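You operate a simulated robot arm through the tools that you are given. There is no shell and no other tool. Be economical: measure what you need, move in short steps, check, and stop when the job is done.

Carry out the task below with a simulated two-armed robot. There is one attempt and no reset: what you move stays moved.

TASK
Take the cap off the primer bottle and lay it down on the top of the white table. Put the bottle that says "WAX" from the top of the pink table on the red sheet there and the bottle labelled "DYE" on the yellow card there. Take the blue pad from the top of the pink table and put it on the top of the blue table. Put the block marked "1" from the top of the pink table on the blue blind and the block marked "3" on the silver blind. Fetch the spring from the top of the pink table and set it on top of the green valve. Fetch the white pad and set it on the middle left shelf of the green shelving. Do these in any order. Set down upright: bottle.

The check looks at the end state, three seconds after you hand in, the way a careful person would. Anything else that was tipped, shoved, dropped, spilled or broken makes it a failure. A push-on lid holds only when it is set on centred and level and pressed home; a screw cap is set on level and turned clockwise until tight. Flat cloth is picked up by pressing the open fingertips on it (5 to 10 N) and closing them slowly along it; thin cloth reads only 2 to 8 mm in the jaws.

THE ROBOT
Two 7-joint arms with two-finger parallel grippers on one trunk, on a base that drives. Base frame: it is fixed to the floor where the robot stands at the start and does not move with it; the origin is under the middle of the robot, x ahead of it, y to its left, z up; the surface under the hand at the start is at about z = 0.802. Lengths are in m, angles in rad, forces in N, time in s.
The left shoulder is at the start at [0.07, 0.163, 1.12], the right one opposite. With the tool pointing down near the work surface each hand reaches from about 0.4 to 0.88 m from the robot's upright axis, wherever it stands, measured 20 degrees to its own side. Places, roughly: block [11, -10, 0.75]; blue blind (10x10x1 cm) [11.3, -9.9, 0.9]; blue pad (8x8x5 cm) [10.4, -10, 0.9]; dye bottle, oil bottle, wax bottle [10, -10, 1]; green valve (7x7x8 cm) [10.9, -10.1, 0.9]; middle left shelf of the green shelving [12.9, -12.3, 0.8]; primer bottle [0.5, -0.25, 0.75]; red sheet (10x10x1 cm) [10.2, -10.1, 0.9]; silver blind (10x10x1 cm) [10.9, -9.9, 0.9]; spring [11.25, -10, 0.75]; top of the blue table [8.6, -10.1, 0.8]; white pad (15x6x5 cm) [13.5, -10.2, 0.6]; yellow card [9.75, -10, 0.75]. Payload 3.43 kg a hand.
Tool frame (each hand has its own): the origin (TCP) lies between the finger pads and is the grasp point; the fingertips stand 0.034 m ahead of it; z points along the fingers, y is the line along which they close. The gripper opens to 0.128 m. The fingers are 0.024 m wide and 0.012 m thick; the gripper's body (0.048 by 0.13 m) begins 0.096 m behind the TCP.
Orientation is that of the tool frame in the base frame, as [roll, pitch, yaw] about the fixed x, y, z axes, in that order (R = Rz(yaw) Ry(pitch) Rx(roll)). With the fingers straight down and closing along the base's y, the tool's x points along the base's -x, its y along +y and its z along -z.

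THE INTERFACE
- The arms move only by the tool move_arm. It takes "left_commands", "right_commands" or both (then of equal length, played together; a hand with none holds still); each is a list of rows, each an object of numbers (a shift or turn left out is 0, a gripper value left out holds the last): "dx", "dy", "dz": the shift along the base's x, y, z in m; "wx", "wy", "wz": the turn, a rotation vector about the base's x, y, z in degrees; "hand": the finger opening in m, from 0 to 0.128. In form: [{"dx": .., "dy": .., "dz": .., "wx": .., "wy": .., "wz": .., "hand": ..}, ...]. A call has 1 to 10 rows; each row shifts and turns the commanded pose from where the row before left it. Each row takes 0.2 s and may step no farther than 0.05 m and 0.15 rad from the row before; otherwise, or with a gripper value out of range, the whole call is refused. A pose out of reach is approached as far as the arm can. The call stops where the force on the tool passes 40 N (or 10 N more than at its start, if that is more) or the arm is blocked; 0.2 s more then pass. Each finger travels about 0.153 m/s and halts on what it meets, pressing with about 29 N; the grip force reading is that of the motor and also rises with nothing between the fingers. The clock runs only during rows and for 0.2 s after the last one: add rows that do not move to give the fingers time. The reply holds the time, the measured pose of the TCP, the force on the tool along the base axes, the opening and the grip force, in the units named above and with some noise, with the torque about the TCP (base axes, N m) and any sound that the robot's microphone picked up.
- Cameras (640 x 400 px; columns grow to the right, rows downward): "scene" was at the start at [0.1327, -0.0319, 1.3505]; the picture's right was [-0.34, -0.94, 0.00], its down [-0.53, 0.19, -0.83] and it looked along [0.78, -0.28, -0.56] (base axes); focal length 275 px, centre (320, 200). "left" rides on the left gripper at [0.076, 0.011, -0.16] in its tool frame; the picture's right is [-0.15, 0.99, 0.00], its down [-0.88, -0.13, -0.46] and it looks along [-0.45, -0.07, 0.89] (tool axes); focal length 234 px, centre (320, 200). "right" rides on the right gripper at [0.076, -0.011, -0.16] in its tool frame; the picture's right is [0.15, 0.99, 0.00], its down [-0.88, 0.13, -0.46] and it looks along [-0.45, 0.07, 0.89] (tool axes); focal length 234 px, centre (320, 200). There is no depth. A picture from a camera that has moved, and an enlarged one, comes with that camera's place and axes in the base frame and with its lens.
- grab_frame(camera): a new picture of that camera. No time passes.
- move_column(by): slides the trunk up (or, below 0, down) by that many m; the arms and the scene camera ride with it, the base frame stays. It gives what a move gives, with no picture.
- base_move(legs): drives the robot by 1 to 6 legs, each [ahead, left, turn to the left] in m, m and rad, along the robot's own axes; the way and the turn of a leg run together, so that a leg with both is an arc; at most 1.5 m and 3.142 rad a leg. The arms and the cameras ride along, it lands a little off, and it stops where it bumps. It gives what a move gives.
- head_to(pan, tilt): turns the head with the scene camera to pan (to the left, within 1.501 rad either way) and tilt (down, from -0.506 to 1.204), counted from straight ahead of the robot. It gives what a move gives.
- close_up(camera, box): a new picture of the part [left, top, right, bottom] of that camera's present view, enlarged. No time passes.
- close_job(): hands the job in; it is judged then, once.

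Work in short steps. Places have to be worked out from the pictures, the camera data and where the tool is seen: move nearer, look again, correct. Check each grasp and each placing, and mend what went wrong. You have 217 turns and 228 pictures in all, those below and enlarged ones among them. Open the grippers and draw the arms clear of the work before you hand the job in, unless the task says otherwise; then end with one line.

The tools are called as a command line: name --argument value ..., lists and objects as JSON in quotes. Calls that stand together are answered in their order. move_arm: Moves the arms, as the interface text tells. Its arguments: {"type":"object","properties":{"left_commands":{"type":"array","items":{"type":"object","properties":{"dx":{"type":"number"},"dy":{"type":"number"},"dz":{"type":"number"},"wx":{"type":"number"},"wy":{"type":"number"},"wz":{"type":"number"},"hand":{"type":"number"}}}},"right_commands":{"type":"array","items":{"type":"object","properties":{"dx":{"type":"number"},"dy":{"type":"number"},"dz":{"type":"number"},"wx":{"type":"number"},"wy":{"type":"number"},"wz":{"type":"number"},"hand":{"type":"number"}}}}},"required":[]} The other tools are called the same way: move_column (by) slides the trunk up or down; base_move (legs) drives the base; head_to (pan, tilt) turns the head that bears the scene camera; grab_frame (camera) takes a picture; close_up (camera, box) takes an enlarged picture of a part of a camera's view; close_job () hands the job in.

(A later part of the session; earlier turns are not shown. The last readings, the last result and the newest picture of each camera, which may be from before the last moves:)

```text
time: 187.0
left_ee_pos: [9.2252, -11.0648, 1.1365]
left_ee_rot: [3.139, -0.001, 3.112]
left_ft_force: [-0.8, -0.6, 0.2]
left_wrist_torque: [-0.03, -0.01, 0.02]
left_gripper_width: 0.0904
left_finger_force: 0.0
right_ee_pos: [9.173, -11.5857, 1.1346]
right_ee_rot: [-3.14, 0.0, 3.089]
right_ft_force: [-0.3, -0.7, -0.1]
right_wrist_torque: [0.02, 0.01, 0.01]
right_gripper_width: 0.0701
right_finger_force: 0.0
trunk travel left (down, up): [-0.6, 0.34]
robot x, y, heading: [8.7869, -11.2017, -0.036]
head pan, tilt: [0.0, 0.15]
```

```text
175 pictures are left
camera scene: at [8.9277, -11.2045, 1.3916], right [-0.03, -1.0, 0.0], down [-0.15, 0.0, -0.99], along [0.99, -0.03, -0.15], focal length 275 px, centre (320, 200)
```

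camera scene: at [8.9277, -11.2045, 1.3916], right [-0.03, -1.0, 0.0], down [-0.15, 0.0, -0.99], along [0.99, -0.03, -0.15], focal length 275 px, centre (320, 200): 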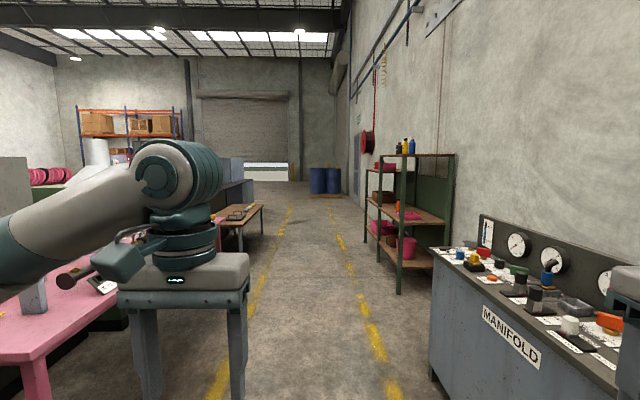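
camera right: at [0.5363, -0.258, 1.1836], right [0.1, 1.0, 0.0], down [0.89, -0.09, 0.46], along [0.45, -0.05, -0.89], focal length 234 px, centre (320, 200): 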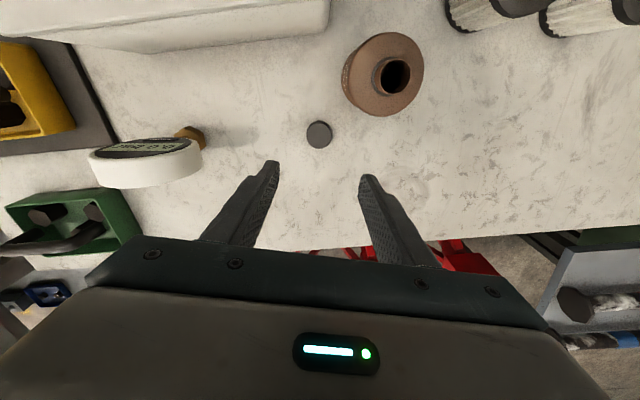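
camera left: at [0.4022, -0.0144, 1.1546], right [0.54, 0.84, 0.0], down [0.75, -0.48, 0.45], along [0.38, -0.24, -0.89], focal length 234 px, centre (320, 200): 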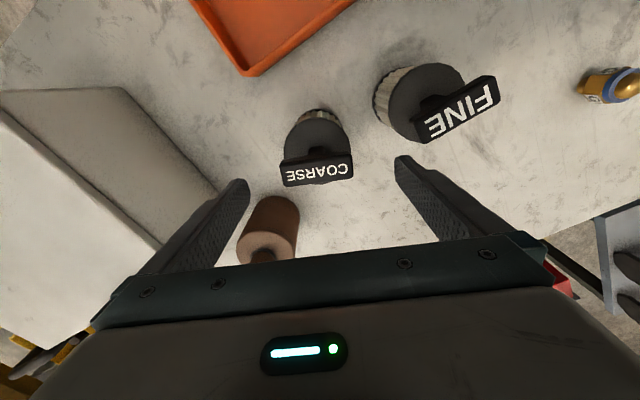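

The pink table spans from x≈9.69 with its near edge at y≈-10.33. I move to x≈10.3, turn to face it and look.

base_move --legs '[[1.5, 0.05, 0], [0, 0, 1.6]]'

head_to --pan 0.0 --tilt 0.5

grab_frame --camera "scene"

```text
refused: leg 1 is longer than a leg can be; nothing moved
```

```text
time: 187.8
left_ee_pos: [9.2243, -11.0627, 1.1361]
left_ee_rot: [3.139, -0.002, 3.107]
left_ft_force: [0.9, 0.4, 0.1]
left_wrist_torque: [-0.04, 0.01, 0.04]
left_gripper_width: 0.09
left_finger_force: 0.1
right_ee_pos: [9.1723, -11.5859, 1.1341]
right_ee_rot: [-3.14, -0.001, 3.09]
right_ft_force: [-0.8, 0.2, 0.5]
right_wrist_torque: [0.03, -0.01, 0.01]
right_gripper_width: 0.0699
right_finger_force: 0.1
trunk travel left (down, up): [-0.6, 0.34]
robot x, y, heading: [8.7827, -11.1967, -0.031]
head pan, tilt: [0.0, 0.499]
```

```text
174 pictures are left
camera scene: at [8.9259, -11.2045, 1.3593], right [-0.03, -1.0, 0.0], down [-0.48, 0.02, -0.88], along [0.88, -0.03, -0.48], focal length 275 px, centre (320, 200)
```

scene: 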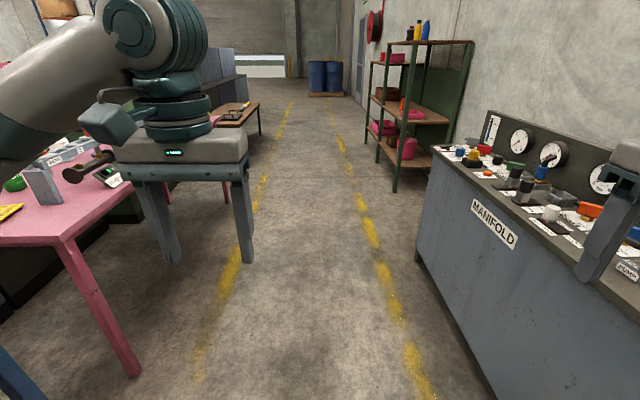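

The leg was too long. The manifold bench is close on the right, so I bear slightly left and keep the legs shorter.

base_move --legs '[[0.75, 0.1, 0], [0.72, 0.05, 0], [0, 0, 1.6]]'

grab_frame --camera "scene"

```text
time: 199.2
left_ee_pos: [10.1052, -10.6693, 1.1368]
left_ee_rot: [3.14, -0.002, -1.582]
left_ft_force: [0.9, -0.3, 0.2]
left_wrist_torque: [0.0, -0.04, 0.01]
left_gripper_width: 0.0899
left_finger_force: 0.1
right_ee_pos: [10.629, -10.7099, 1.1337]
right_ee_rot: [-3.14, 0.0, -1.603]
right_ft_force: [0.3, 0.6, -0.4]
right_wrist_torque: [0.01, 0.0, -0.01]
right_gripper_width: 0.0698
right_finger_force: 0.1
trunk travel left (down, up): [-0.6, 0.34]
robot x, y, heading: [10.2513, -11.1068, 1.56]
head pan, tilt: [0.0, 0.499]
```

```text
173 pictures are left
camera scene: at [10.2502, -10.9654, 1.3592], right [1.0, -0.01, 0.0], down [-0.01, -0.48, -0.88], along [0.01, 0.88, -0.48], focal length 275 px, centre (320, 200)
```

scene: 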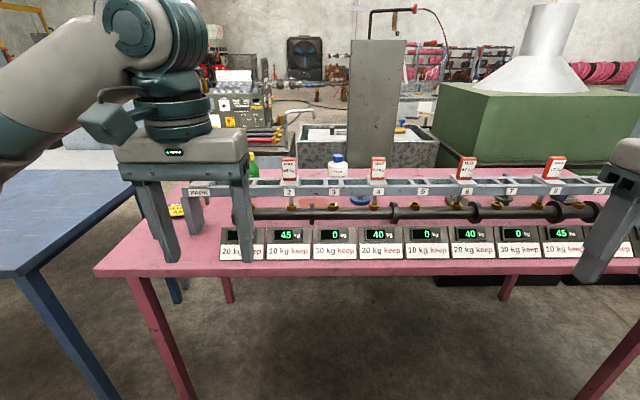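

The table is crowded with scales and a numbered rack in front and items behind. I move closer and tilt the head down.

base_move --legs '[[0.3, 0, 0]]'

move_column --by 0.2

head_to --pan 0.0 --tilt 0.75

grab_frame --camera "scene"

grab_frame --camera "right"

grab_frame --camera "left"

```text
time: 201.3
left_ee_pos: [10.1141, -10.3652, 1.1363]
left_ee_rot: [3.14, -0.002, -1.592]
left_ft_force: [0.0, 0.8, 0.2]
left_wrist_torque: [-0.02, 0.02, 0.0]
left_gripper_width: 0.09
left_finger_force: 0.1
right_ee_pos: [10.6373, -10.4098, 1.1337]
right_ee_rot: [-3.139, 0.001, -1.611]
right_ft_force: [-0.1, -0.4, -0.1]
right_wrist_torque: [-0.05, -0.01, 0.0]
right_gripper_width: 0.0696
right_finger_force: 0.1
trunk travel left (down, up): [-0.6, 0.34]
robot x, y, heading: [10.2499, -10.8004, 1.554]
head pan, tilt: [0.0, 0.499]
```

```text
time: 203.5
left_ee_pos: [10.1142, -10.3658, 1.3369]
left_ee_rot: [3.141, -0.002, -1.593]
left_ft_force: [-1.2, 0.1, 0.3]
left_wrist_torque: [0.01, 0.0, 0.01]
left_gripper_width: 0.09
left_finger_force: 0.1
right_ee_pos: [10.6359, -10.4104, 1.3342]
right_ee_rot: [-3.139, 0.0, -1.612]
right_ft_force: [0.1, -0.2, -0.3]
right_wrist_torque: [0.01, 0.03, 0.02]
right_gripper_width: 0.0701
right_finger_force: 0.1
trunk travel left (down, up): [-0.8, 0.14]
robot x, y, heading: [10.2528, -10.7975, 1.55]
head pan, tilt: [0.0, 0.499]
```

```text
time: 204.2
left_ee_pos: [10.1143, -10.3645, 1.3363]
left_ee_rot: [3.139, -0.003, -1.591]
left_ft_force: [-0.1, 0.3, -0.4]
left_wrist_torque: [0.01, 0.0, -0.03]
left_gripper_width: 0.0897
left_finger_force: 0.1
right_ee_pos: [10.6366, -10.4105, 1.3353]
right_ee_rot: [-3.14, -0.001, -1.61]
right_ft_force: [0.3, 0.0, -0.3]
right_wrist_torque: [0.01, -0.01, -0.01]
right_gripper_width: 0.0699
right_finger_force: 0.0
trunk travel left (down, up): [-0.8, 0.14]
robot x, y, heading: [10.2516, -10.8045, 1.549]
head pan, tilt: [0.0, 0.75]
```

```text
172 pictures are left
camera scene: at [10.2564, -10.6708, 1.5373], right [1.0, -0.02, 0.0], down [-0.01, -0.68, -0.73], along [0.02, 0.73, -0.68], focal length 275 px, centre (320, 200)
```

scene: 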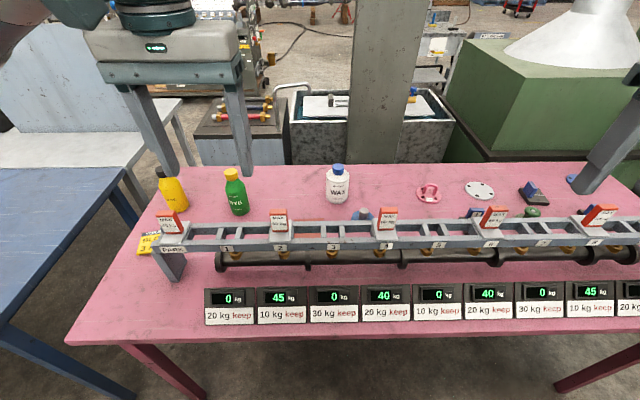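

```text
171 pictures are left
camera right: at [10.646, -10.486, 1.4952], right [-0.99, -0.11, 0.0], down [-0.1, 0.88, 0.46], along [-0.05, 0.45, -0.89], focal length 234 px, centre (320, 200)
```

right: 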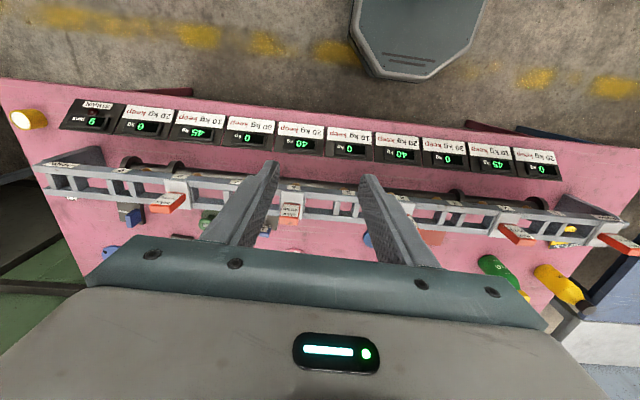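

```text
170 pictures are left
camera left: at [10.1021, -10.4406, 1.4968], right [-0.99, 0.17, 0.0], down [0.15, 0.88, 0.45], along [0.07, 0.45, -0.89], focal length 234 px, centre (320, 200)
```

left: 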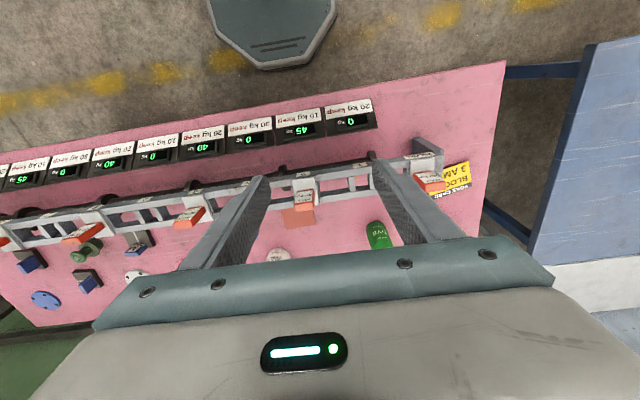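

I zoom in on parts of the table to identify things.

close_up --camera "scene" --box '[100, 150, 380, 325]'

close_up --camera "scene" --box '[360, 150, 640, 325]'

```text
2.29 times, centred on (240, 238) of scene
camera zoom: at [10.2564, -10.6708, 1.5373], right [1.0, -0.02, 0.0], down [-0.01, -0.68, -0.73], along [0.02, 0.73, -0.68], focal length 629 px, centre (503, 114)
```

zoom: 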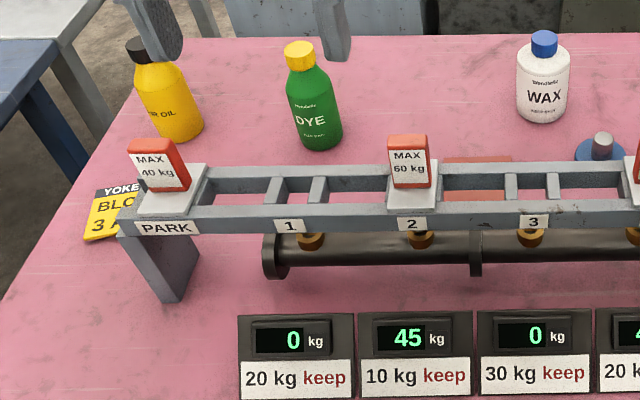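

```text
2.29 times, centred on (500, 238) of scene
camera zoom: at [10.2564, -10.6708, 1.5373], right [1.0, -0.02, 0.0], down [-0.01, -0.68, -0.73], along [0.02, 0.73, -0.68], focal length 629 px, centre (-91, 114)
```

zoom: 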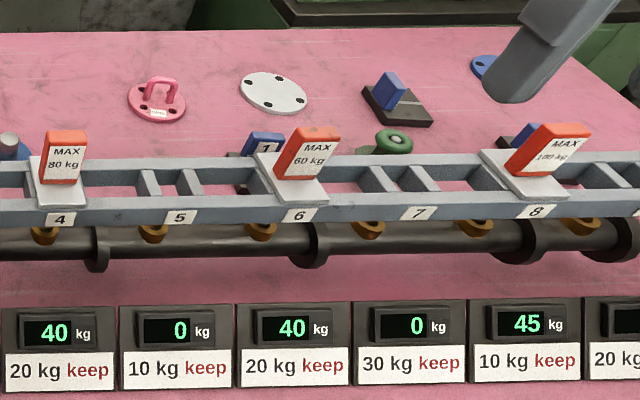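

I move both hands forward, high over the table, to look straight down behind the rail.

move_arm --left_commands '[{"dy": 0.045}, {"dy": 0.045}, {"dy": 0.045}, {"dy": 0.045}, {"dy": 0.045}]' --right_commands '[{"dy": 0.045, "dx": 0.02}, {"dy": 0.045, "dx": 0.02}, {"dy": 0.045, "dx": 0.02}, {"dy": 0.045, "dx": 0.02}, {"dy": 0.045, "dx": 0.02}]'

grab_frame --camera "left"

grab_frame --camera "right"

```text
time: 205.4
left_ee_pos: [10.1115, -10.1352, 1.3341]
left_ee_rot: [3.14, -0.005, -1.592]
left_ft_force: [-0.4, 0.5, -0.4]
left_wrist_torque: [-0.07, 0.0, -0.01]
left_gripper_width: 0.09
left_finger_force: 0.0
right_ee_pos: [10.7393, -10.182, 1.3328]
right_ee_rot: [-3.141, -0.001, -1.61]
right_ft_force: [0.5, -0.2, 0.3]
right_wrist_torque: [-0.08, 0.03, 0.01]
right_gripper_width: 0.0702
right_finger_force: 0.1
trunk travel left (down, up): [-0.8, 0.14]
robot x, y, heading: [10.2556, -10.8001, 1.553]
head pan, tilt: [0.0, 0.75]
```

```text
167 pictures are left
camera left: at [10.1002, -10.2111, 1.4941], right [-0.99, 0.17, 0.0], down [0.15, 0.88, 0.45], along [0.07, 0.44, -0.89], focal length 234 px, centre (320, 200)
```

left: 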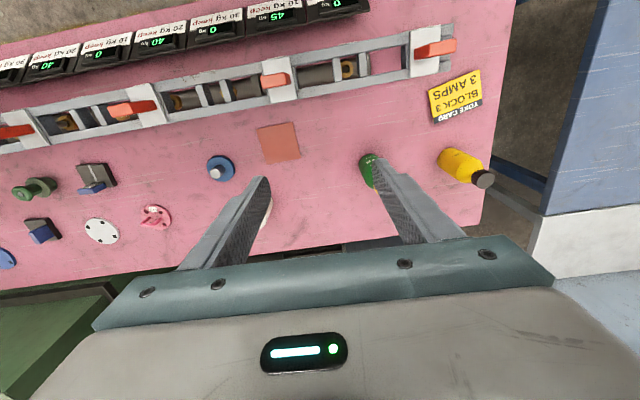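

```text
166 pictures are left
camera right: at [10.7483, -10.2566, 1.4934], right [-0.99, -0.11, 0.0], down [-0.1, 0.89, 0.45], along [-0.05, 0.45, -0.89], focal length 234 px, centre (320, 200)
```

right: 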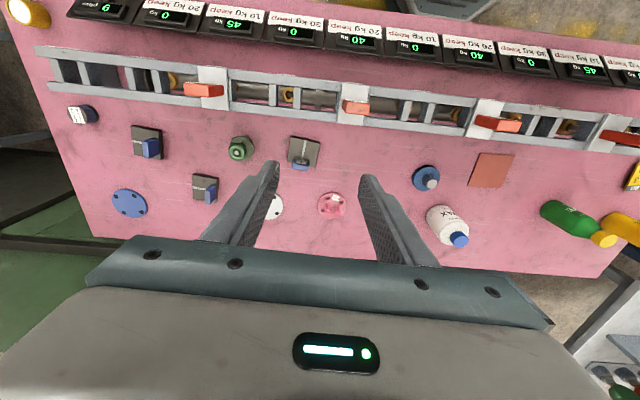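

The layout is clear now, and triangulation puts the table top at z≈0.85. I zoom in on the right-hand items.

close_up --camera "right" --box '[50, 90, 210, 240]'

close_up --camera "right" --box '[200, 110, 360, 240]'

close_up --camera "left" --box '[180, 100, 320, 200]'

```text
2.67 times, centred on (130, 165) of right
camera zoom: at [10.7483, -10.2566, 1.4934], right [-0.99, -0.11, 0.0], down [-0.1, 0.89, 0.45], along [-0.05, 0.45, -0.89], focal length 624 px, centre (827, 293)
```

zoom: 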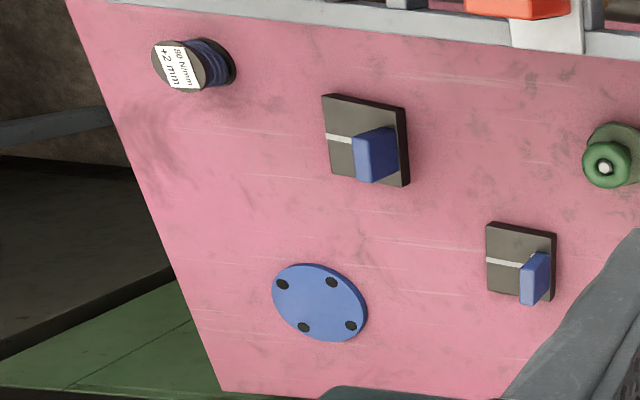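

```text
3.08 times, centred on (280, 175) of right
camera zoom: at [10.7483, -10.2566, 1.4934], right [-0.99, -0.11, 0.0], down [-0.1, 0.89, 0.45], along [-0.05, 0.45, -0.89], focal length 720 px, centre (443, 277)
```

zoom: 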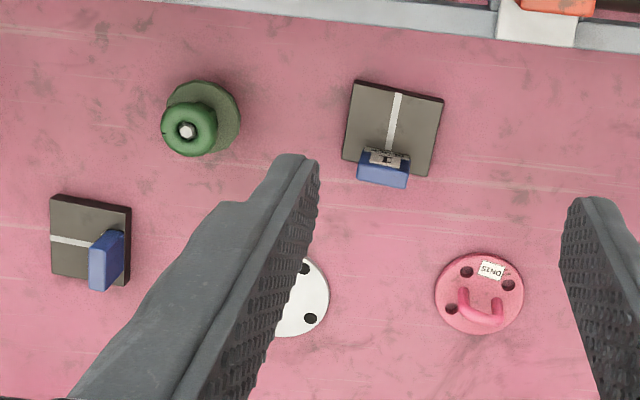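

```text
4.00 times, centred on (250, 150) of left
camera zoom: at [10.1002, -10.2111, 1.4941], right [-0.99, 0.17, 0.0], down [0.15, 0.88, 0.45], along [0.07, 0.44, -0.89], focal length 937 px, centre (600, 400)
```

zoom: 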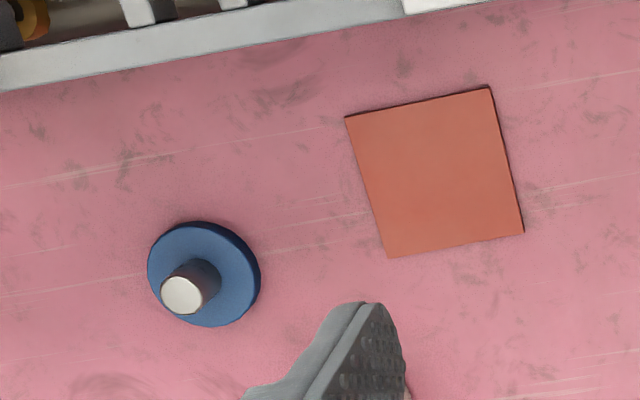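

I've mapped everything: WAX (10.34,-9.92), DYE (10.00,-9.975), red sheet (10.233,-10.085), card (9.765,-10.12), blue pad (10.41,-10.04). The rail's rear edge is at y≈-10.2, with tag tops near z≈1.045. I shift the base left 0.1 and forward 0.12 and look again.

base_move --legs '[[0.06, 0.1, 0], [0.06, 0, 0]]'

grab_frame --camera "left"

grab_frame --camera "right"

grab_frame --camera "scene"

```text
time: 207.2
left_ee_pos: [10.017, -10.0287, 1.3423]
left_ee_rot: [3.139, 0.008, -1.595]
left_ft_force: [0.3, -0.8, 0.0]
left_wrist_torque: [0.11, 0.01, 0.01]
left_gripper_width: 0.09
left_finger_force: 0.0
right_ee_pos: [10.6448, -10.0775, 1.34]
right_ee_rot: [3.14, 0.009, -1.615]
right_ft_force: [0.0, -1.6, 0.4]
right_wrist_torque: [0.11, 0.01, -0.02]
right_gripper_width: 0.0698
right_finger_force: 0.1
trunk travel left (down, up): [-0.8, 0.14]
robot x, y, heading: [10.1615, -10.6798, 1.547]
head pan, tilt: [0.0, 0.75]
```

```text
162 pictures are left
camera left: at [10.0053, -10.1064, 1.5019], right [-0.99, 0.17, 0.0], down [0.15, 0.87, 0.46], along [0.08, 0.46, -0.89], focal length 234 px, centre (320, 200)
```

left: 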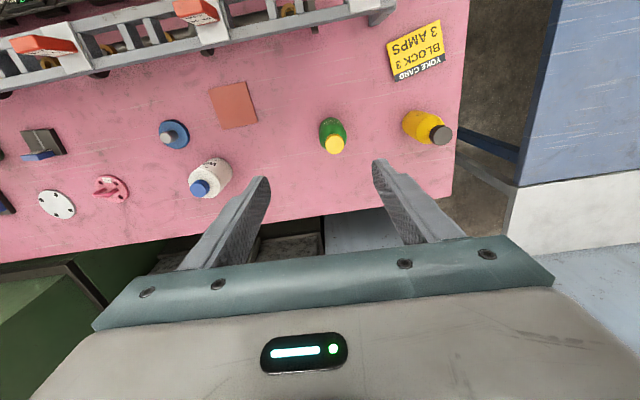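

```text
161 pictures are left
camera right: at [10.6531, -10.1532, 1.4998], right [-0.99, -0.1, 0.0], down [-0.09, 0.88, 0.46], along [-0.05, 0.46, -0.89], focal length 234 px, centre (320, 200)
```

right: 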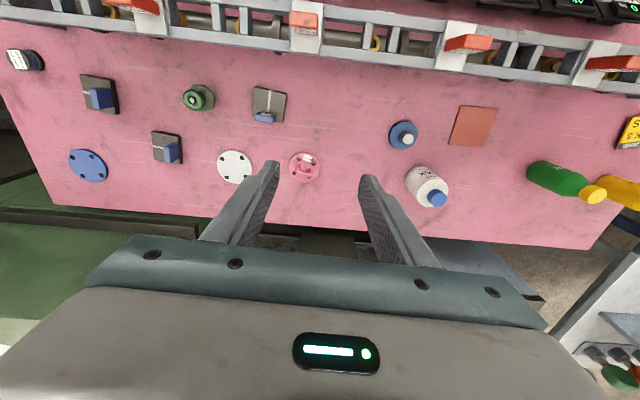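

```text
160 pictures are left
camera scene: at [10.161, -10.5606, 1.5384], right [1.0, -0.02, 0.0], down [-0.02, -0.68, -0.74], along [0.02, 0.74, -0.68], focal length 275 px, centre (320, 200)
```

scene: 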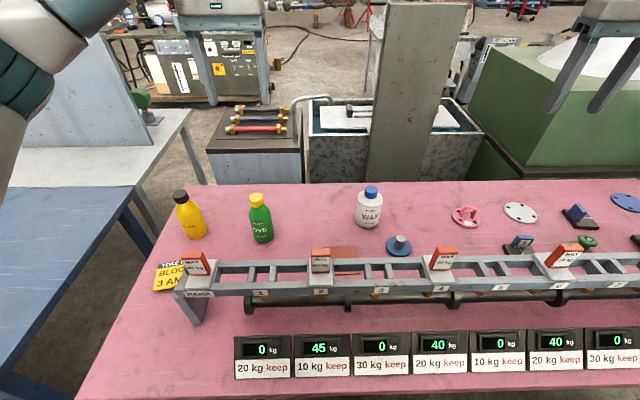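

Triangulation gives WAX (10.336,-9.918, top 0.98) and DYE (10.000,-9.978, top 1.01). I bring the left hand over DYE and the right hand over WAX at z≈1.20.

move_arm --left_commands '[{"dx": -0.002, "dy": 0.0064, "dz": -0.0175, "hand": 0.11}, {"dx": -0.002, "dy": 0.0064, "dz": -0.0175}, {"dx": -0.002, "dy": 0.0064, "dz": -0.0175}, {"dx": -0.002, "dy": 0.0064, "dz": -0.0175}, {"dx": -0.002, "dy": 0.0064, "dz": -0.0175}, {"dx": -0.002, "dy": 0.0064, "dz": -0.0175}, {"dx": -0.002, "dy": 0.0064, "dz": -0.0175}, {"dx": -0.003, "dy": 0.0064, "dz": -0.0175}]' --right_commands '[{"dx": -0.0386, "dy": 0.02, "dz": -0.0175, "hand": 0.11}, {"dx": -0.0386, "dy": 0.02, "dz": -0.0175}, {"dx": -0.0386, "dy": 0.02, "dz": -0.0175}, {"dx": -0.0386, "dy": 0.02, "dz": -0.0175}, {"dx": -0.0386, "dy": 0.02, "dz": -0.0175}, {"dx": -0.0386, "dy": 0.02, "dz": -0.0175}, {"dx": -0.0386, "dy": 0.02, "dz": -0.0175}, {"dx": -0.0386, "dy": 0.02, "dz": -0.0175}]'

grab_frame --camera "left"

grab_frame --camera "right"

grab_frame --camera "scene"

```text
time: 209.0
left_ee_pos: [9.9991, -9.968, 1.1961]
left_ee_rot: [3.14, -0.001, -1.596]
left_ft_force: [-0.4, 0.7, -0.2]
left_wrist_torque: [-0.01, -0.02, 0.02]
left_gripper_width: 0.1098
left_finger_force: 0.2
right_ee_pos: [10.409, -10.006, 1.1995]
right_ee_rot: [3.139, 0.004, -1.612]
right_ft_force: [-0.1, -0.6, -1.2]
right_wrist_torque: [0.01, -0.05, 0.0]
right_gripper_width: 0.1103
right_finger_force: 0.1
right hand out of reach, approached as far as the arm can: row 5, 6, 7, 8
trunk travel left (down, up): [-0.8, 0.14]
robot x, y, heading: [10.1565, -10.6806, 1.549]
head pan, tilt: [0.0, 0.75]
```

```text
159 pictures are left
camera left: at [9.987, -10.0437, 1.3554], right [-0.99, 0.17, 0.0], down [0.15, 0.88, 0.45], along [0.08, 0.45, -0.89], focal length 234 px, centre (320, 200)
```

left: 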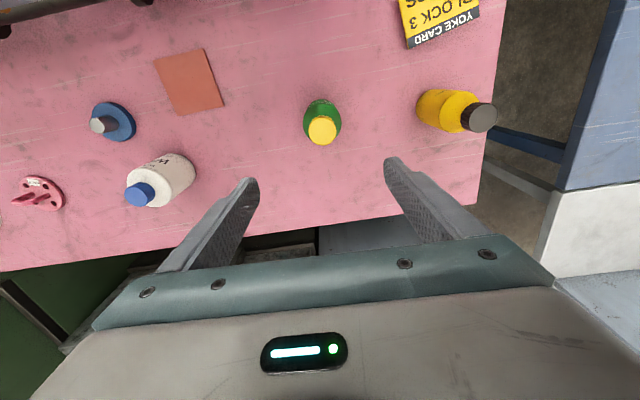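

```text
158 pictures are left
camera right: at [10.4174, -10.0814, 1.3598], right [-0.99, -0.1, 0.0], down [-0.09, 0.88, 0.46], along [-0.05, 0.46, -0.89], focal length 234 px, centre (320, 200)
```

right: 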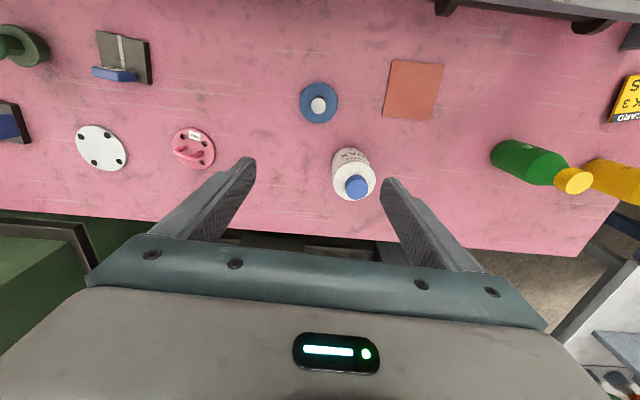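

```text
157 pictures are left
camera scene: at [10.1591, -10.549, 1.5371], right [1.0, -0.02, 0.0], down [-0.02, -0.68, -0.73], along [0.02, 0.73, -0.68], focal length 275 px, centre (320, 200)
```

scene: 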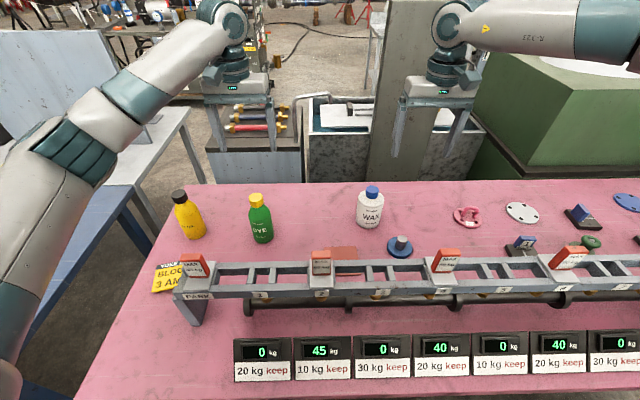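

The right arm's inner reach limit stops it, so I'll use the left arm for the bottles. It needs dy -0.012 to centre on DYE, then I descend to z≈0.93.

move_arm --left_commands '[{"dx": -0.001, "dy": -0.012}, {"dz": -0.045}, {"dz": -0.045}, {"dz": -0.045}, {"dz": -0.045}, {"dz": -0.045}, {"dz": -0.04}, {}]' --right_commands '[{"dx": 0.04}, {"dx": 0.04}, {"dx": 0.04}, {"dx": 0.04}, {"dx": 0.04}, {"dx": 0.04}, {"dy": -0.03}, {}]'

grab_frame --camera "scene"

grab_frame --camera "left"

```text
time: 210.8
left_ee_pos: [9.9963, -9.9799, 0.9309]
left_ee_rot: [-3.141, 0.001, -1.596]
left_ft_force: [0.0, 0.4, 0.2]
left_wrist_torque: [-0.02, 0.03, 0.0]
left_gripper_width: 0.1098
left_finger_force: 0.1
right_ee_pos: [10.6483, -10.0357, 1.2015]
right_ee_rot: [-3.14, 0.001, -1.611]
right_ft_force: [-0.1, 0.1, 0.1]
right_wrist_torque: [0.03, 0.0, 0.0]
right_gripper_width: 0.1102
right_finger_force: 0.1
trunk travel left (down, up): [-0.8, 0.14]
robot x, y, heading: [10.1542, -10.683, 1.548]
head pan, tilt: [0.0, 0.75]
```

```text
156 pictures are left
camera scene: at [10.1589, -10.5496, 1.5372], right [1.0, -0.02, 0.0], down [-0.02, -0.68, -0.73], along [0.02, 0.73, -0.68], focal length 275 px, centre (320, 200)
```

scene: 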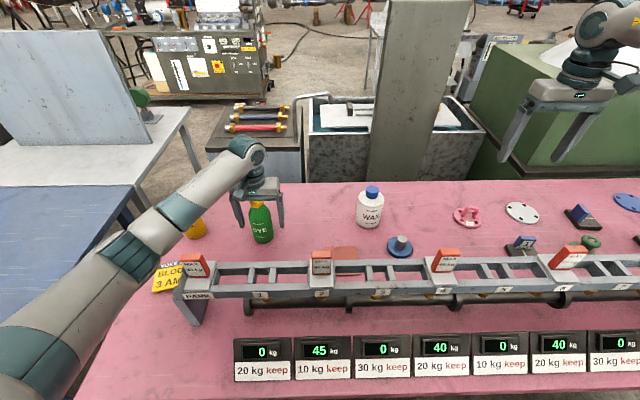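

```text
155 pictures are left
camera left: at [9.984, -10.0566, 1.0906], right [-0.99, 0.17, 0.0], down [0.15, 0.88, 0.46], along [0.08, 0.45, -0.89], focal length 234 px, centre (320, 200)
```

left: 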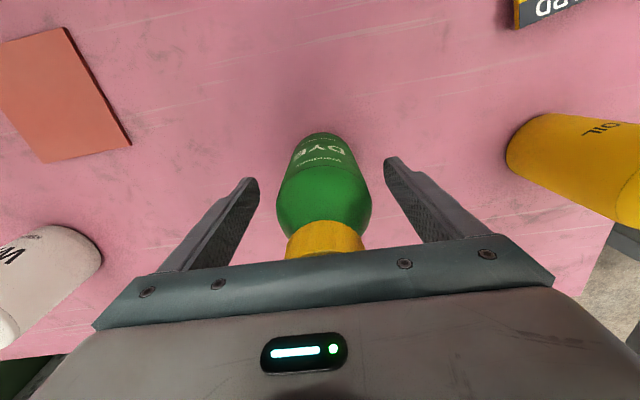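

The bottle sits between the fingers. I close the hand.

move_arm --left_commands '[{"hand": 0.09}, {"hand": 0.075}, {"hand": 0.06}, {"hand": 0.05}, {"hand": 0.045}, {}, {"dz": 0.02}, {"dz": 0.03}]'

close_up --camera "scene" --box '[130, 130, 410, 305]'

```text
time: 212.6
left_ee_pos: [9.9973, -9.9835, 0.9821]
left_ee_rot: [3.141, 0.0, -1.595]
left_ft_force: [0.1, -0.1, -3.0]
left_wrist_torque: [0.0, 0.01, -0.01]
left_gripper_width: 0.0632
left_finger_force: 29.2
right_ee_pos: [10.6484, -10.036, 1.2029]
right_ee_rot: [-3.14, 0.001, -1.614]
right_ft_force: [-0.3, 0.5, 0.1]
right_wrist_torque: [0.03, -0.03, 0.0]
right_gripper_width: 0.1103
right_finger_force: 0.0
trunk travel left (down, up): [-0.8, 0.14]
robot x, y, heading: [10.156, -10.6849, 1.55]
head pan, tilt: [0.0, 0.75]
```

```text
2.29 times, centred on (270, 218) of scene
camera zoom: at [10.1596, -10.5507, 1.5372], right [1.0, -0.02, 0.0], down [-0.02, -0.68, -0.73], along [0.02, 0.73, -0.68], focal length 629 px, centre (434, 160)
```

zoom: 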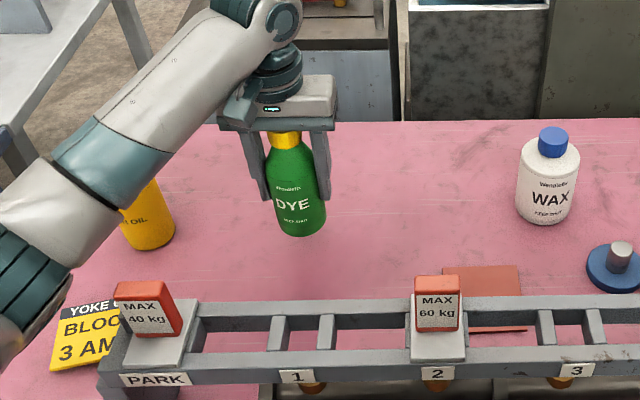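

DYE is held at 3 N weight. I lift higher and carry it toward the yellow card, staying above it for a check.

move_arm --left_commands '[{"dz": 0.045}, {"dz": 0.045}, {"dx": -0.038, "dy": -0.0225}, {"dx": -0.038, "dy": -0.0225}, {"dx": -0.038, "dy": -0.0225}, {"dx": -0.038, "dy": -0.0225}, {"dx": -0.038, "dy": -0.0225}, {"dx": -0.036, "dy": -0.0225}, {}]'

grab_frame --camera "scene"

grab_frame --camera "left"

```text
time: 214.6
left_ee_pos: [9.7732, -10.115, 1.0723]
left_ee_rot: [3.14, -0.002, -1.595]
left_ft_force: [-0.6, 0.3, -3.8]
left_wrist_torque: [0.03, 0.0, 0.03]
left_gripper_width: 0.0634
left_finger_force: 29.0
right_ee_pos: [10.6485, -10.0369, 1.201]
right_ee_rot: [3.14, 0.001, -1.615]
right_ft_force: [0.4, -0.1, -1.1]
right_wrist_torque: [0.0, -0.02, 0.01]
right_gripper_width: 0.1101
right_finger_force: 0.1
trunk travel left (down, up): [-0.8, 0.14]
robot x, y, heading: [10.1546, -10.6814, 1.551]
head pan, tilt: [0.0, 0.75]
```

```text
153 pictures are left
camera scene: at [10.1598, -10.549, 1.5371], right [1.0, -0.02, 0.0], down [-0.02, -0.68, -0.73], along [0.02, 0.73, -0.68], focal length 275 px, centre (320, 200)
```

scene: 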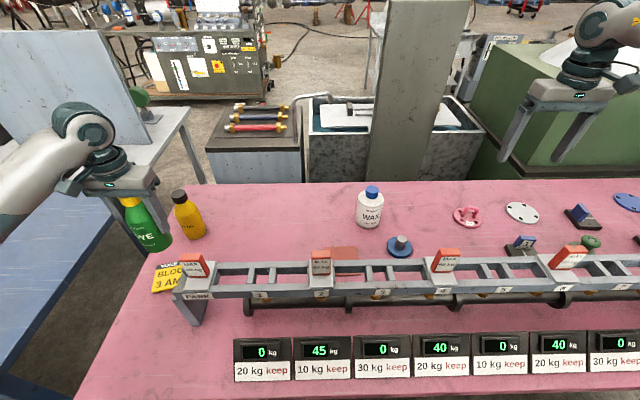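

```text
152 pictures are left
camera left: at [9.7599, -10.1905, 1.2319], right [-0.99, 0.17, 0.0], down [0.15, 0.88, 0.45], along [0.08, 0.45, -0.89], focal length 234 px, centre (320, 200)
```

left: 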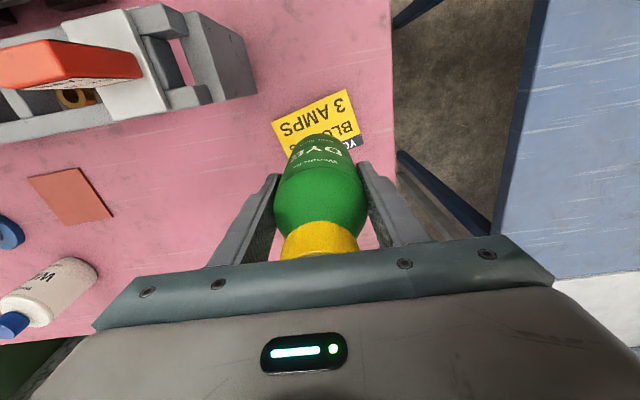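

The card centre comes out at (9.778,-10.122). I trim and lower the bottle.

move_arm --left_commands '[{"dx": 0.004, "dy": -0.006}, {"dz": -0.04}, {"dz": -0.04}, {"dz": -0.035}, {"dz": -0.014}, {}]'

move_arm --left_commands '[{"dz": -0.003}, {"dz": -0.003}, {}]'

close_up --camera "scene" --box '[60, 150, 340, 325]'

```text
time: 216.0
left_ee_pos: [9.7757, -10.1202, 0.9478]
left_ee_rot: [3.139, 0.003, -1.593]
left_ft_force: [-2.2, 0.9, 19.0]
left_wrist_torque: [-0.03, 0.3, 0.01]
left_gripper_width: 0.0637
left_finger_force: 29.5
right_ee_pos: [10.6489, -10.0365, 1.2028]
right_ee_rot: [-3.141, 0.003, -1.615]
right_ft_force: [0.3, -0.3, 0.7]
right_wrist_torque: [0.04, 0.01, -0.02]
right_gripper_width: 0.1099
right_finger_force: 0.1
trunk travel left (down, up): [-0.8, 0.14]
robot x, y, heading: [10.1582, -10.6816, 1.553]
head pan, tilt: [0.0, 0.75]
```

```text
time: 216.8
left_ee_pos: [9.7765, -10.1236, 0.9395]
left_ee_rot: [3.14, 0.002, -1.596]
left_ft_force: [-2.2, -0.9, 26.0]
left_wrist_torque: [-0.06, 0.1, 0.01]
left_gripper_width: 0.0637
left_finger_force: 29.5
right_ee_pos: [10.6493, -10.0378, 1.2036]
right_ee_rot: [-3.141, 0.003, -1.615]
right_ft_force: [-0.7, -0.4, -0.6]
right_wrist_torque: [-0.01, 0.06, 0.01]
right_gripper_width: 0.1102
right_finger_force: 0.0
trunk travel left (down, up): [-0.8, 0.14]
robot x, y, heading: [10.1569, -10.6798, 1.544]
head pan, tilt: [0.0, 0.75]
```

```text
2.29 times, centred on (200, 238) of scene
camera zoom: at [10.1611, -10.5533, 1.5375], right [1.0, -0.02, 0.0], down [-0.02, -0.68, -0.73], along [0.02, 0.73, -0.68], focal length 629 px, centre (594, 114)
```

zoom: 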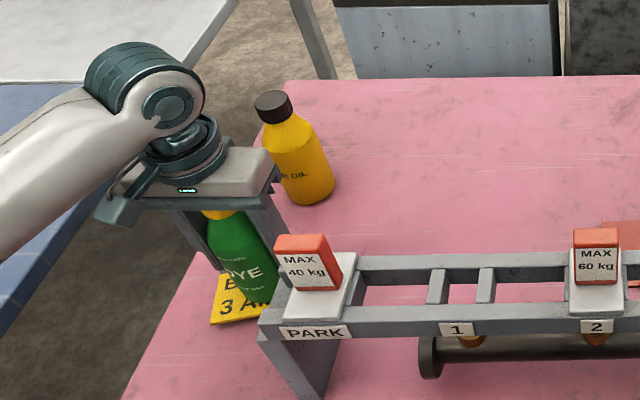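

The bottle is resting on the card with an upward reaction. I ease up slightly, open and check.

move_arm --left_commands '[{"dz": 0.002}, {"hand": 0.07}, {"hand": 0.085}, {"hand": 0.1}, {}]'

grab_frame --camera "left"

close_up --camera "scene" --box '[60, 150, 340, 325]'

```text
time: 218.0
left_ee_pos: [9.7772, -10.1224, 0.9399]
left_ee_rot: [-3.141, -0.001, -1.597]
left_ft_force: [-1.0, -1.5, 2.0]
left_wrist_torque: [0.02, -0.05, -0.01]
left_gripper_width: 0.1001
left_finger_force: 0.1
right_ee_pos: [10.648, -10.036, 1.2028]
right_ee_rot: [3.141, 0.003, -1.613]
right_ft_force: [-1.0, 0.0, 0.2]
right_wrist_torque: [0.0, -0.02, -0.03]
right_gripper_width: 0.1101
right_finger_force: 0.0
trunk travel left (down, up): [-0.8, 0.14]
robot x, y, heading: [10.1545, -10.6802, 1.551]
head pan, tilt: [0.0, 0.75]
```

```text
150 pictures are left
camera left: at [9.7634, -10.1974, 1.0991], right [-0.99, 0.17, 0.0], down [0.15, 0.88, 0.45], along [0.08, 0.45, -0.89], focal length 234 px, centre (320, 200)
```

left: 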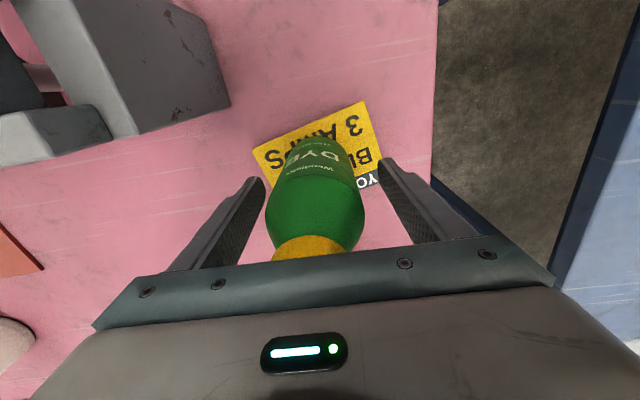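

```text
2.29 times, centred on (200, 238) of scene
camera zoom: at [10.159, -10.5502, 1.5372], right [1.0, -0.02, 0.0], down [-0.02, -0.68, -0.73], along [0.02, 0.73, -0.68], focal length 629 px, centre (594, 114)
```

zoom: 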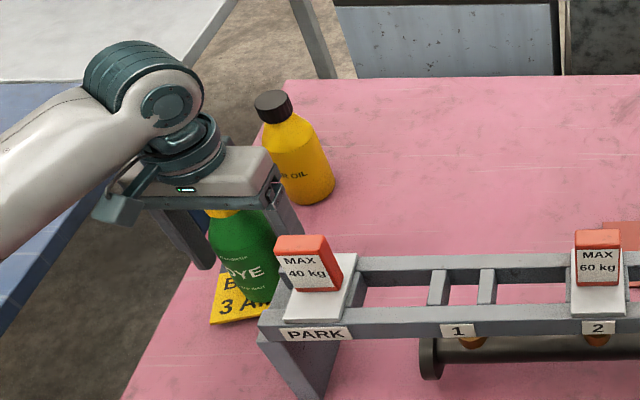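

It stands on its own. I rise straight up and verify.

move_arm --left_commands '[{"dz": 0.04}, {"dz": 0.045}, {"dz": 0.045}, {"dz": 0.045}, {"dz": 0.045}, {"dz": 0.04}]'

grab_frame --camera "left"

close_up --camera "scene" --box '[60, 150, 340, 325]'

```text
time: 219.4
left_ee_pos: [9.7763, -10.1218, 1.1987]
left_ee_rot: [3.139, -0.002, -1.594]
left_ft_force: [-0.4, 0.7, 0.9]
left_wrist_torque: [-0.01, 0.04, 0.01]
left_gripper_width: 0.0999
left_finger_force: 0.1
right_ee_pos: [10.6484, -10.0368, 1.2021]
right_ee_rot: [-3.141, 0.003, -1.615]
right_ft_force: [0.6, 0.3, 0.0]
right_wrist_torque: [0.03, 0.03, -0.03]
right_gripper_width: 0.1098
right_finger_force: 0.1
trunk travel left (down, up): [-0.8, 0.14]
robot x, y, heading: [10.1561, -10.6791, 1.544]
head pan, tilt: [0.0, 0.75]
```

```text
148 pictures are left
camera left: at [9.7636, -10.1974, 1.3592], right [-0.99, 0.17, 0.0], down [0.15, 0.88, 0.45], along [0.08, 0.45, -0.89], focal length 234 px, centre (320, 200)
```

left: 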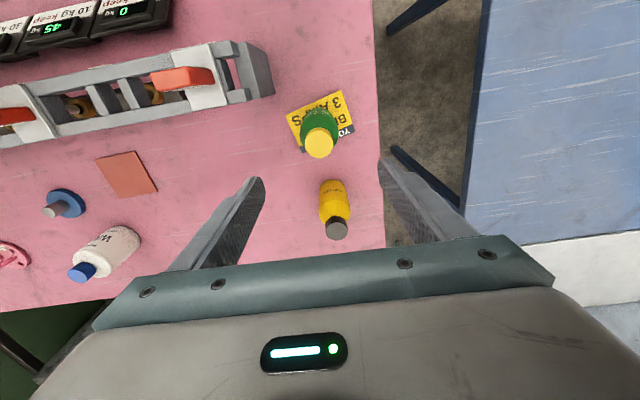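

```text
2.29 times, centred on (200, 238) of scene
camera zoom: at [10.1601, -10.5508, 1.5372], right [1.0, -0.02, 0.0], down [-0.02, -0.68, -0.73], along [0.02, 0.73, -0.68], focal length 629 px, centre (594, 114)
```

zoom: 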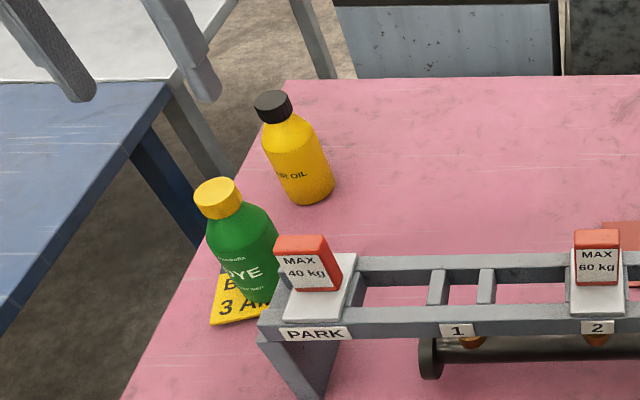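

DYE stands on the card. I shift the base 0.2 right so WAX and the red sheet fall within the left arm's range.

base_move --legs '[[0, -0.2, 0]]'

move_arm --left_commands '[{"dx": 0.045, "dy": 0.015}, {"dx": 0.045, "dy": 0.015}, {"dx": 0.045, "dy": 0.02}, {"dx": 0.045, "dy": 0.02}, {"dx": 0.04, "dy": 0.025}, {"dx": 0.04, "dy": 0.025}, {"dx": 0.04, "dy": 0.025}, {"dx": 0.04, "dy": 0.025}, {"dx": 0.01, "dy": 0.02}]'

grab_frame --camera "left"

grab_frame --camera "right"

grab_frame --camera "scene"

```text
time: 221.0
left_ee_pos: [9.9719, -10.1265, 1.1968]
left_ee_rot: [-3.14, 0.0, -1.595]
left_ft_force: [-0.4, 0.0, -0.4]
left_wrist_torque: [0.01, -0.04, 0.01]
left_gripper_width: 0.1001
left_finger_force: 0.0
right_ee_pos: [10.8451, -10.0407, 1.2039]
right_ee_rot: [-3.137, 0.002, -1.613]
right_ft_force: [0.2, 0.2, 0.0]
right_wrist_torque: [0.01, -0.03, -0.01]
right_gripper_width: 0.1103
right_finger_force: 0.1
trunk travel left (down, up): [-0.8, 0.14]
robot x, y, heading: [10.3581, -10.6878, 1.549]
head pan, tilt: [0.0, 0.75]
```

```text
time: 223.0
left_ee_pos: [10.3232, -9.9341, 1.1973]
left_ee_rot: [3.139, -0.002, -1.595]
left_ft_force: [-0.1, 0.0, 0.3]
left_wrist_torque: [-0.01, 0.01, -0.03]
left_gripper_width: 0.0999
left_finger_force: 0.2
right_ee_pos: [10.8477, -10.0395, 1.2024]
right_ee_rot: [3.141, 0.003, -1.613]
right_ft_force: [-0.3, 0.7, -0.6]
right_wrist_torque: [-0.03, 0.0, -0.02]
right_gripper_width: 0.1103
right_finger_force: 0.1
trunk travel left (down, up): [-0.8, 0.14]
robot x, y, heading: [10.3567, -10.6887, 1.544]
head pan, tilt: [0.0, 0.75]
```

```text
146 pictures are left
camera left: at [10.3111, -10.0099, 1.3582], right [-0.99, 0.17, 0.0], down [0.15, 0.88, 0.45], along [0.08, 0.45, -0.89], focal length 234 px, centre (320, 200)
```

left: 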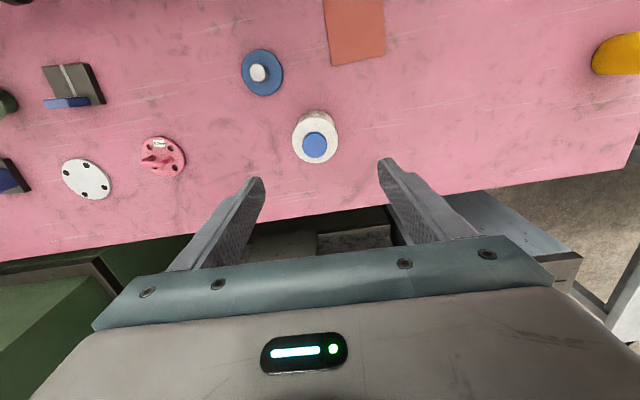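

```text
145 pictures are left
camera right: at [10.8561, -10.1158, 1.363], right [-0.99, -0.1, 0.0], down [-0.09, 0.88, 0.46], along [-0.05, 0.45, -0.89], focal length 234 px, centre (320, 200)
```

right: 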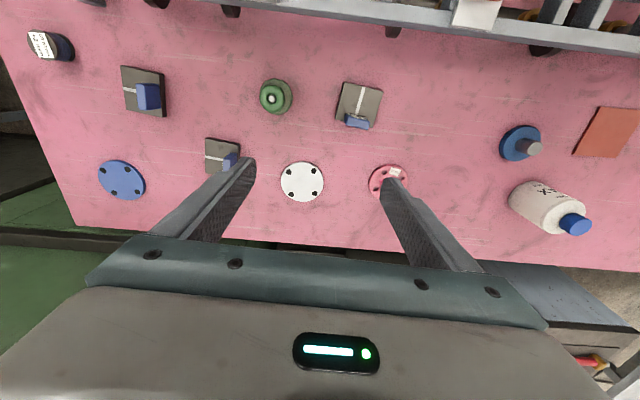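

```text
144 pictures are left
camera scene: at [10.3586, -10.5549, 1.5372], right [1.0, -0.02, 0.0], down [-0.02, -0.68, -0.73], along [0.02, 0.73, -0.68], focal length 275 px, centre (320, 200)
```

scene: 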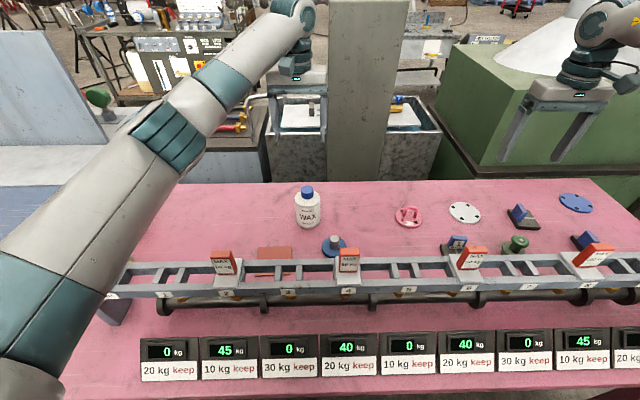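

WAX is confirmed at (10.336,-9.919). I centre, open to 0.115, and descend to z 0.92.

move_arm --left_commands '[{"dx": 0.013, "dy": 0.015, "hand": 0.115}, {"dz": -0.045}, {"dz": -0.045}, {"dz": -0.045}, {"dz": -0.045}, {"dz": -0.045}, {"dz": -0.045}, {"dz": -0.007}, {}]'

grab_frame --camera "left"

```text
time: 225.0
left_ee_pos: [10.341, -9.9174, 0.9347]
left_ee_rot: [3.137, 0.012, -1.599]
left_ft_force: [-0.3, -0.3, -0.5]
left_wrist_torque: [-0.02, -0.04, 0.0]
left_gripper_width: 0.115
left_finger_force: 0.1
right_ee_pos: [10.8533, -10.0441, 1.2023]
right_ee_rot: [3.138, 0.006, -1.614]
right_ft_force: [-0.7, -1.2, 0.5]
right_wrist_torque: [-0.03, 0.01, 0.02]
right_gripper_width: 0.1097
right_finger_force: 0.0
trunk travel left (down, up): [-0.8, 0.14]
robot x, y, heading: [10.3523, -10.6867, 1.546]
head pan, tilt: [0.0, 0.75]
```

```text
143 pictures are left
camera left: at [10.3293, -9.9947, 1.0925], right [-0.99, 0.17, 0.01], down [0.15, 0.87, 0.47], along [0.07, 0.46, -0.88], focal length 234 px, centre (320, 200)
```

left: 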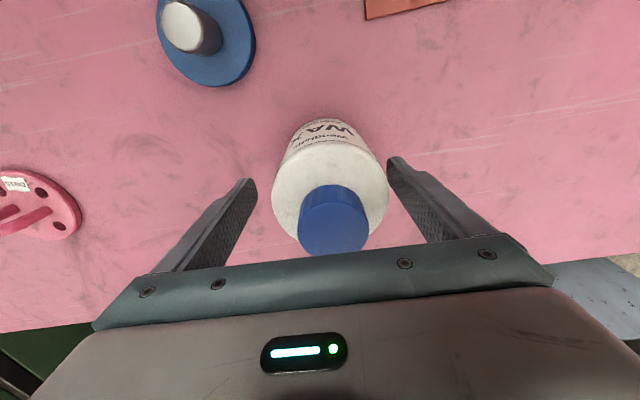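

The hand stopped 14 mm short without a reach flag, so I check the scene for arm contact.

grab_frame --camera "scene"

```text
142 pictures are left
camera scene: at [10.3646, -10.5588, 1.5385], right [1.0, -0.02, 0.0], down [-0.02, -0.68, -0.73], along [0.01, 0.73, -0.68], focal length 275 px, centre (320, 200)
```

scene: 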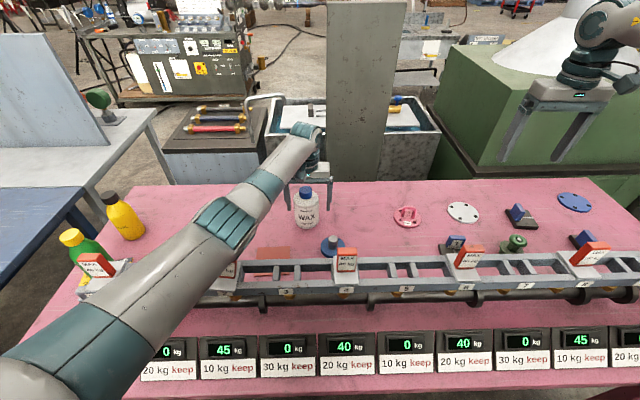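

The forearm appears to be resting on the "60 kg" yoke tag. I back straight up, and then will raise the column for a higher elbow.

move_arm --left_commands '[{"dz": 0.03}, {"dz": 0.04}, {"dz": 0.045}, {"dz": 0.045}, {"dz": 0.045}, {"dz": 0.045}]'

grab_frame --camera "scene"

```text
time: 226.4
left_ee_pos: [10.3371, -9.9212, 1.1747]
left_ee_rot: [3.14, -0.002, -1.594]
left_ft_force: [-1.0, -0.2, -0.5]
left_wrist_torque: [0.01, 0.03, 0.0]
left_gripper_width: 0.1146
left_finger_force: 0.0
right_ee_pos: [10.8473, -10.0422, 1.2029]
right_ee_rot: [-3.141, 0.002, -1.613]
right_ft_force: [-0.8, 0.3, 0.3]
right_wrist_torque: [-0.02, 0.03, 0.01]
right_gripper_width: 0.11
right_finger_force: 0.1
trunk travel left (down, up): [-0.8, 0.14]
robot x, y, heading: [10.3545, -10.6871, 1.548]
head pan, tilt: [0.0, 0.75]
```

```text
141 pictures are left
camera scene: at [10.3586, -10.5564, 1.5372], right [1.0, -0.02, 0.0], down [-0.02, -0.68, -0.73], along [0.02, 0.73, -0.68], focal length 275 px, centre (320, 200)
```

scene: 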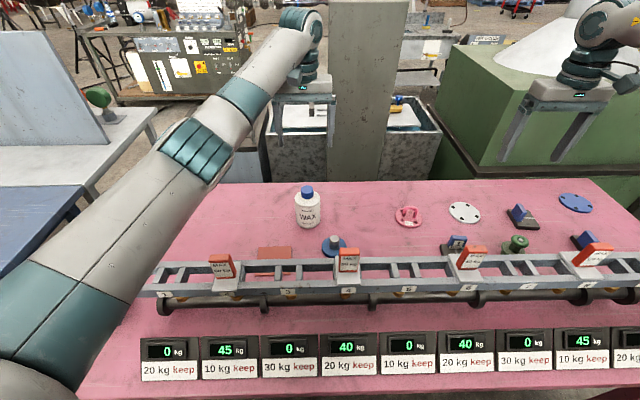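

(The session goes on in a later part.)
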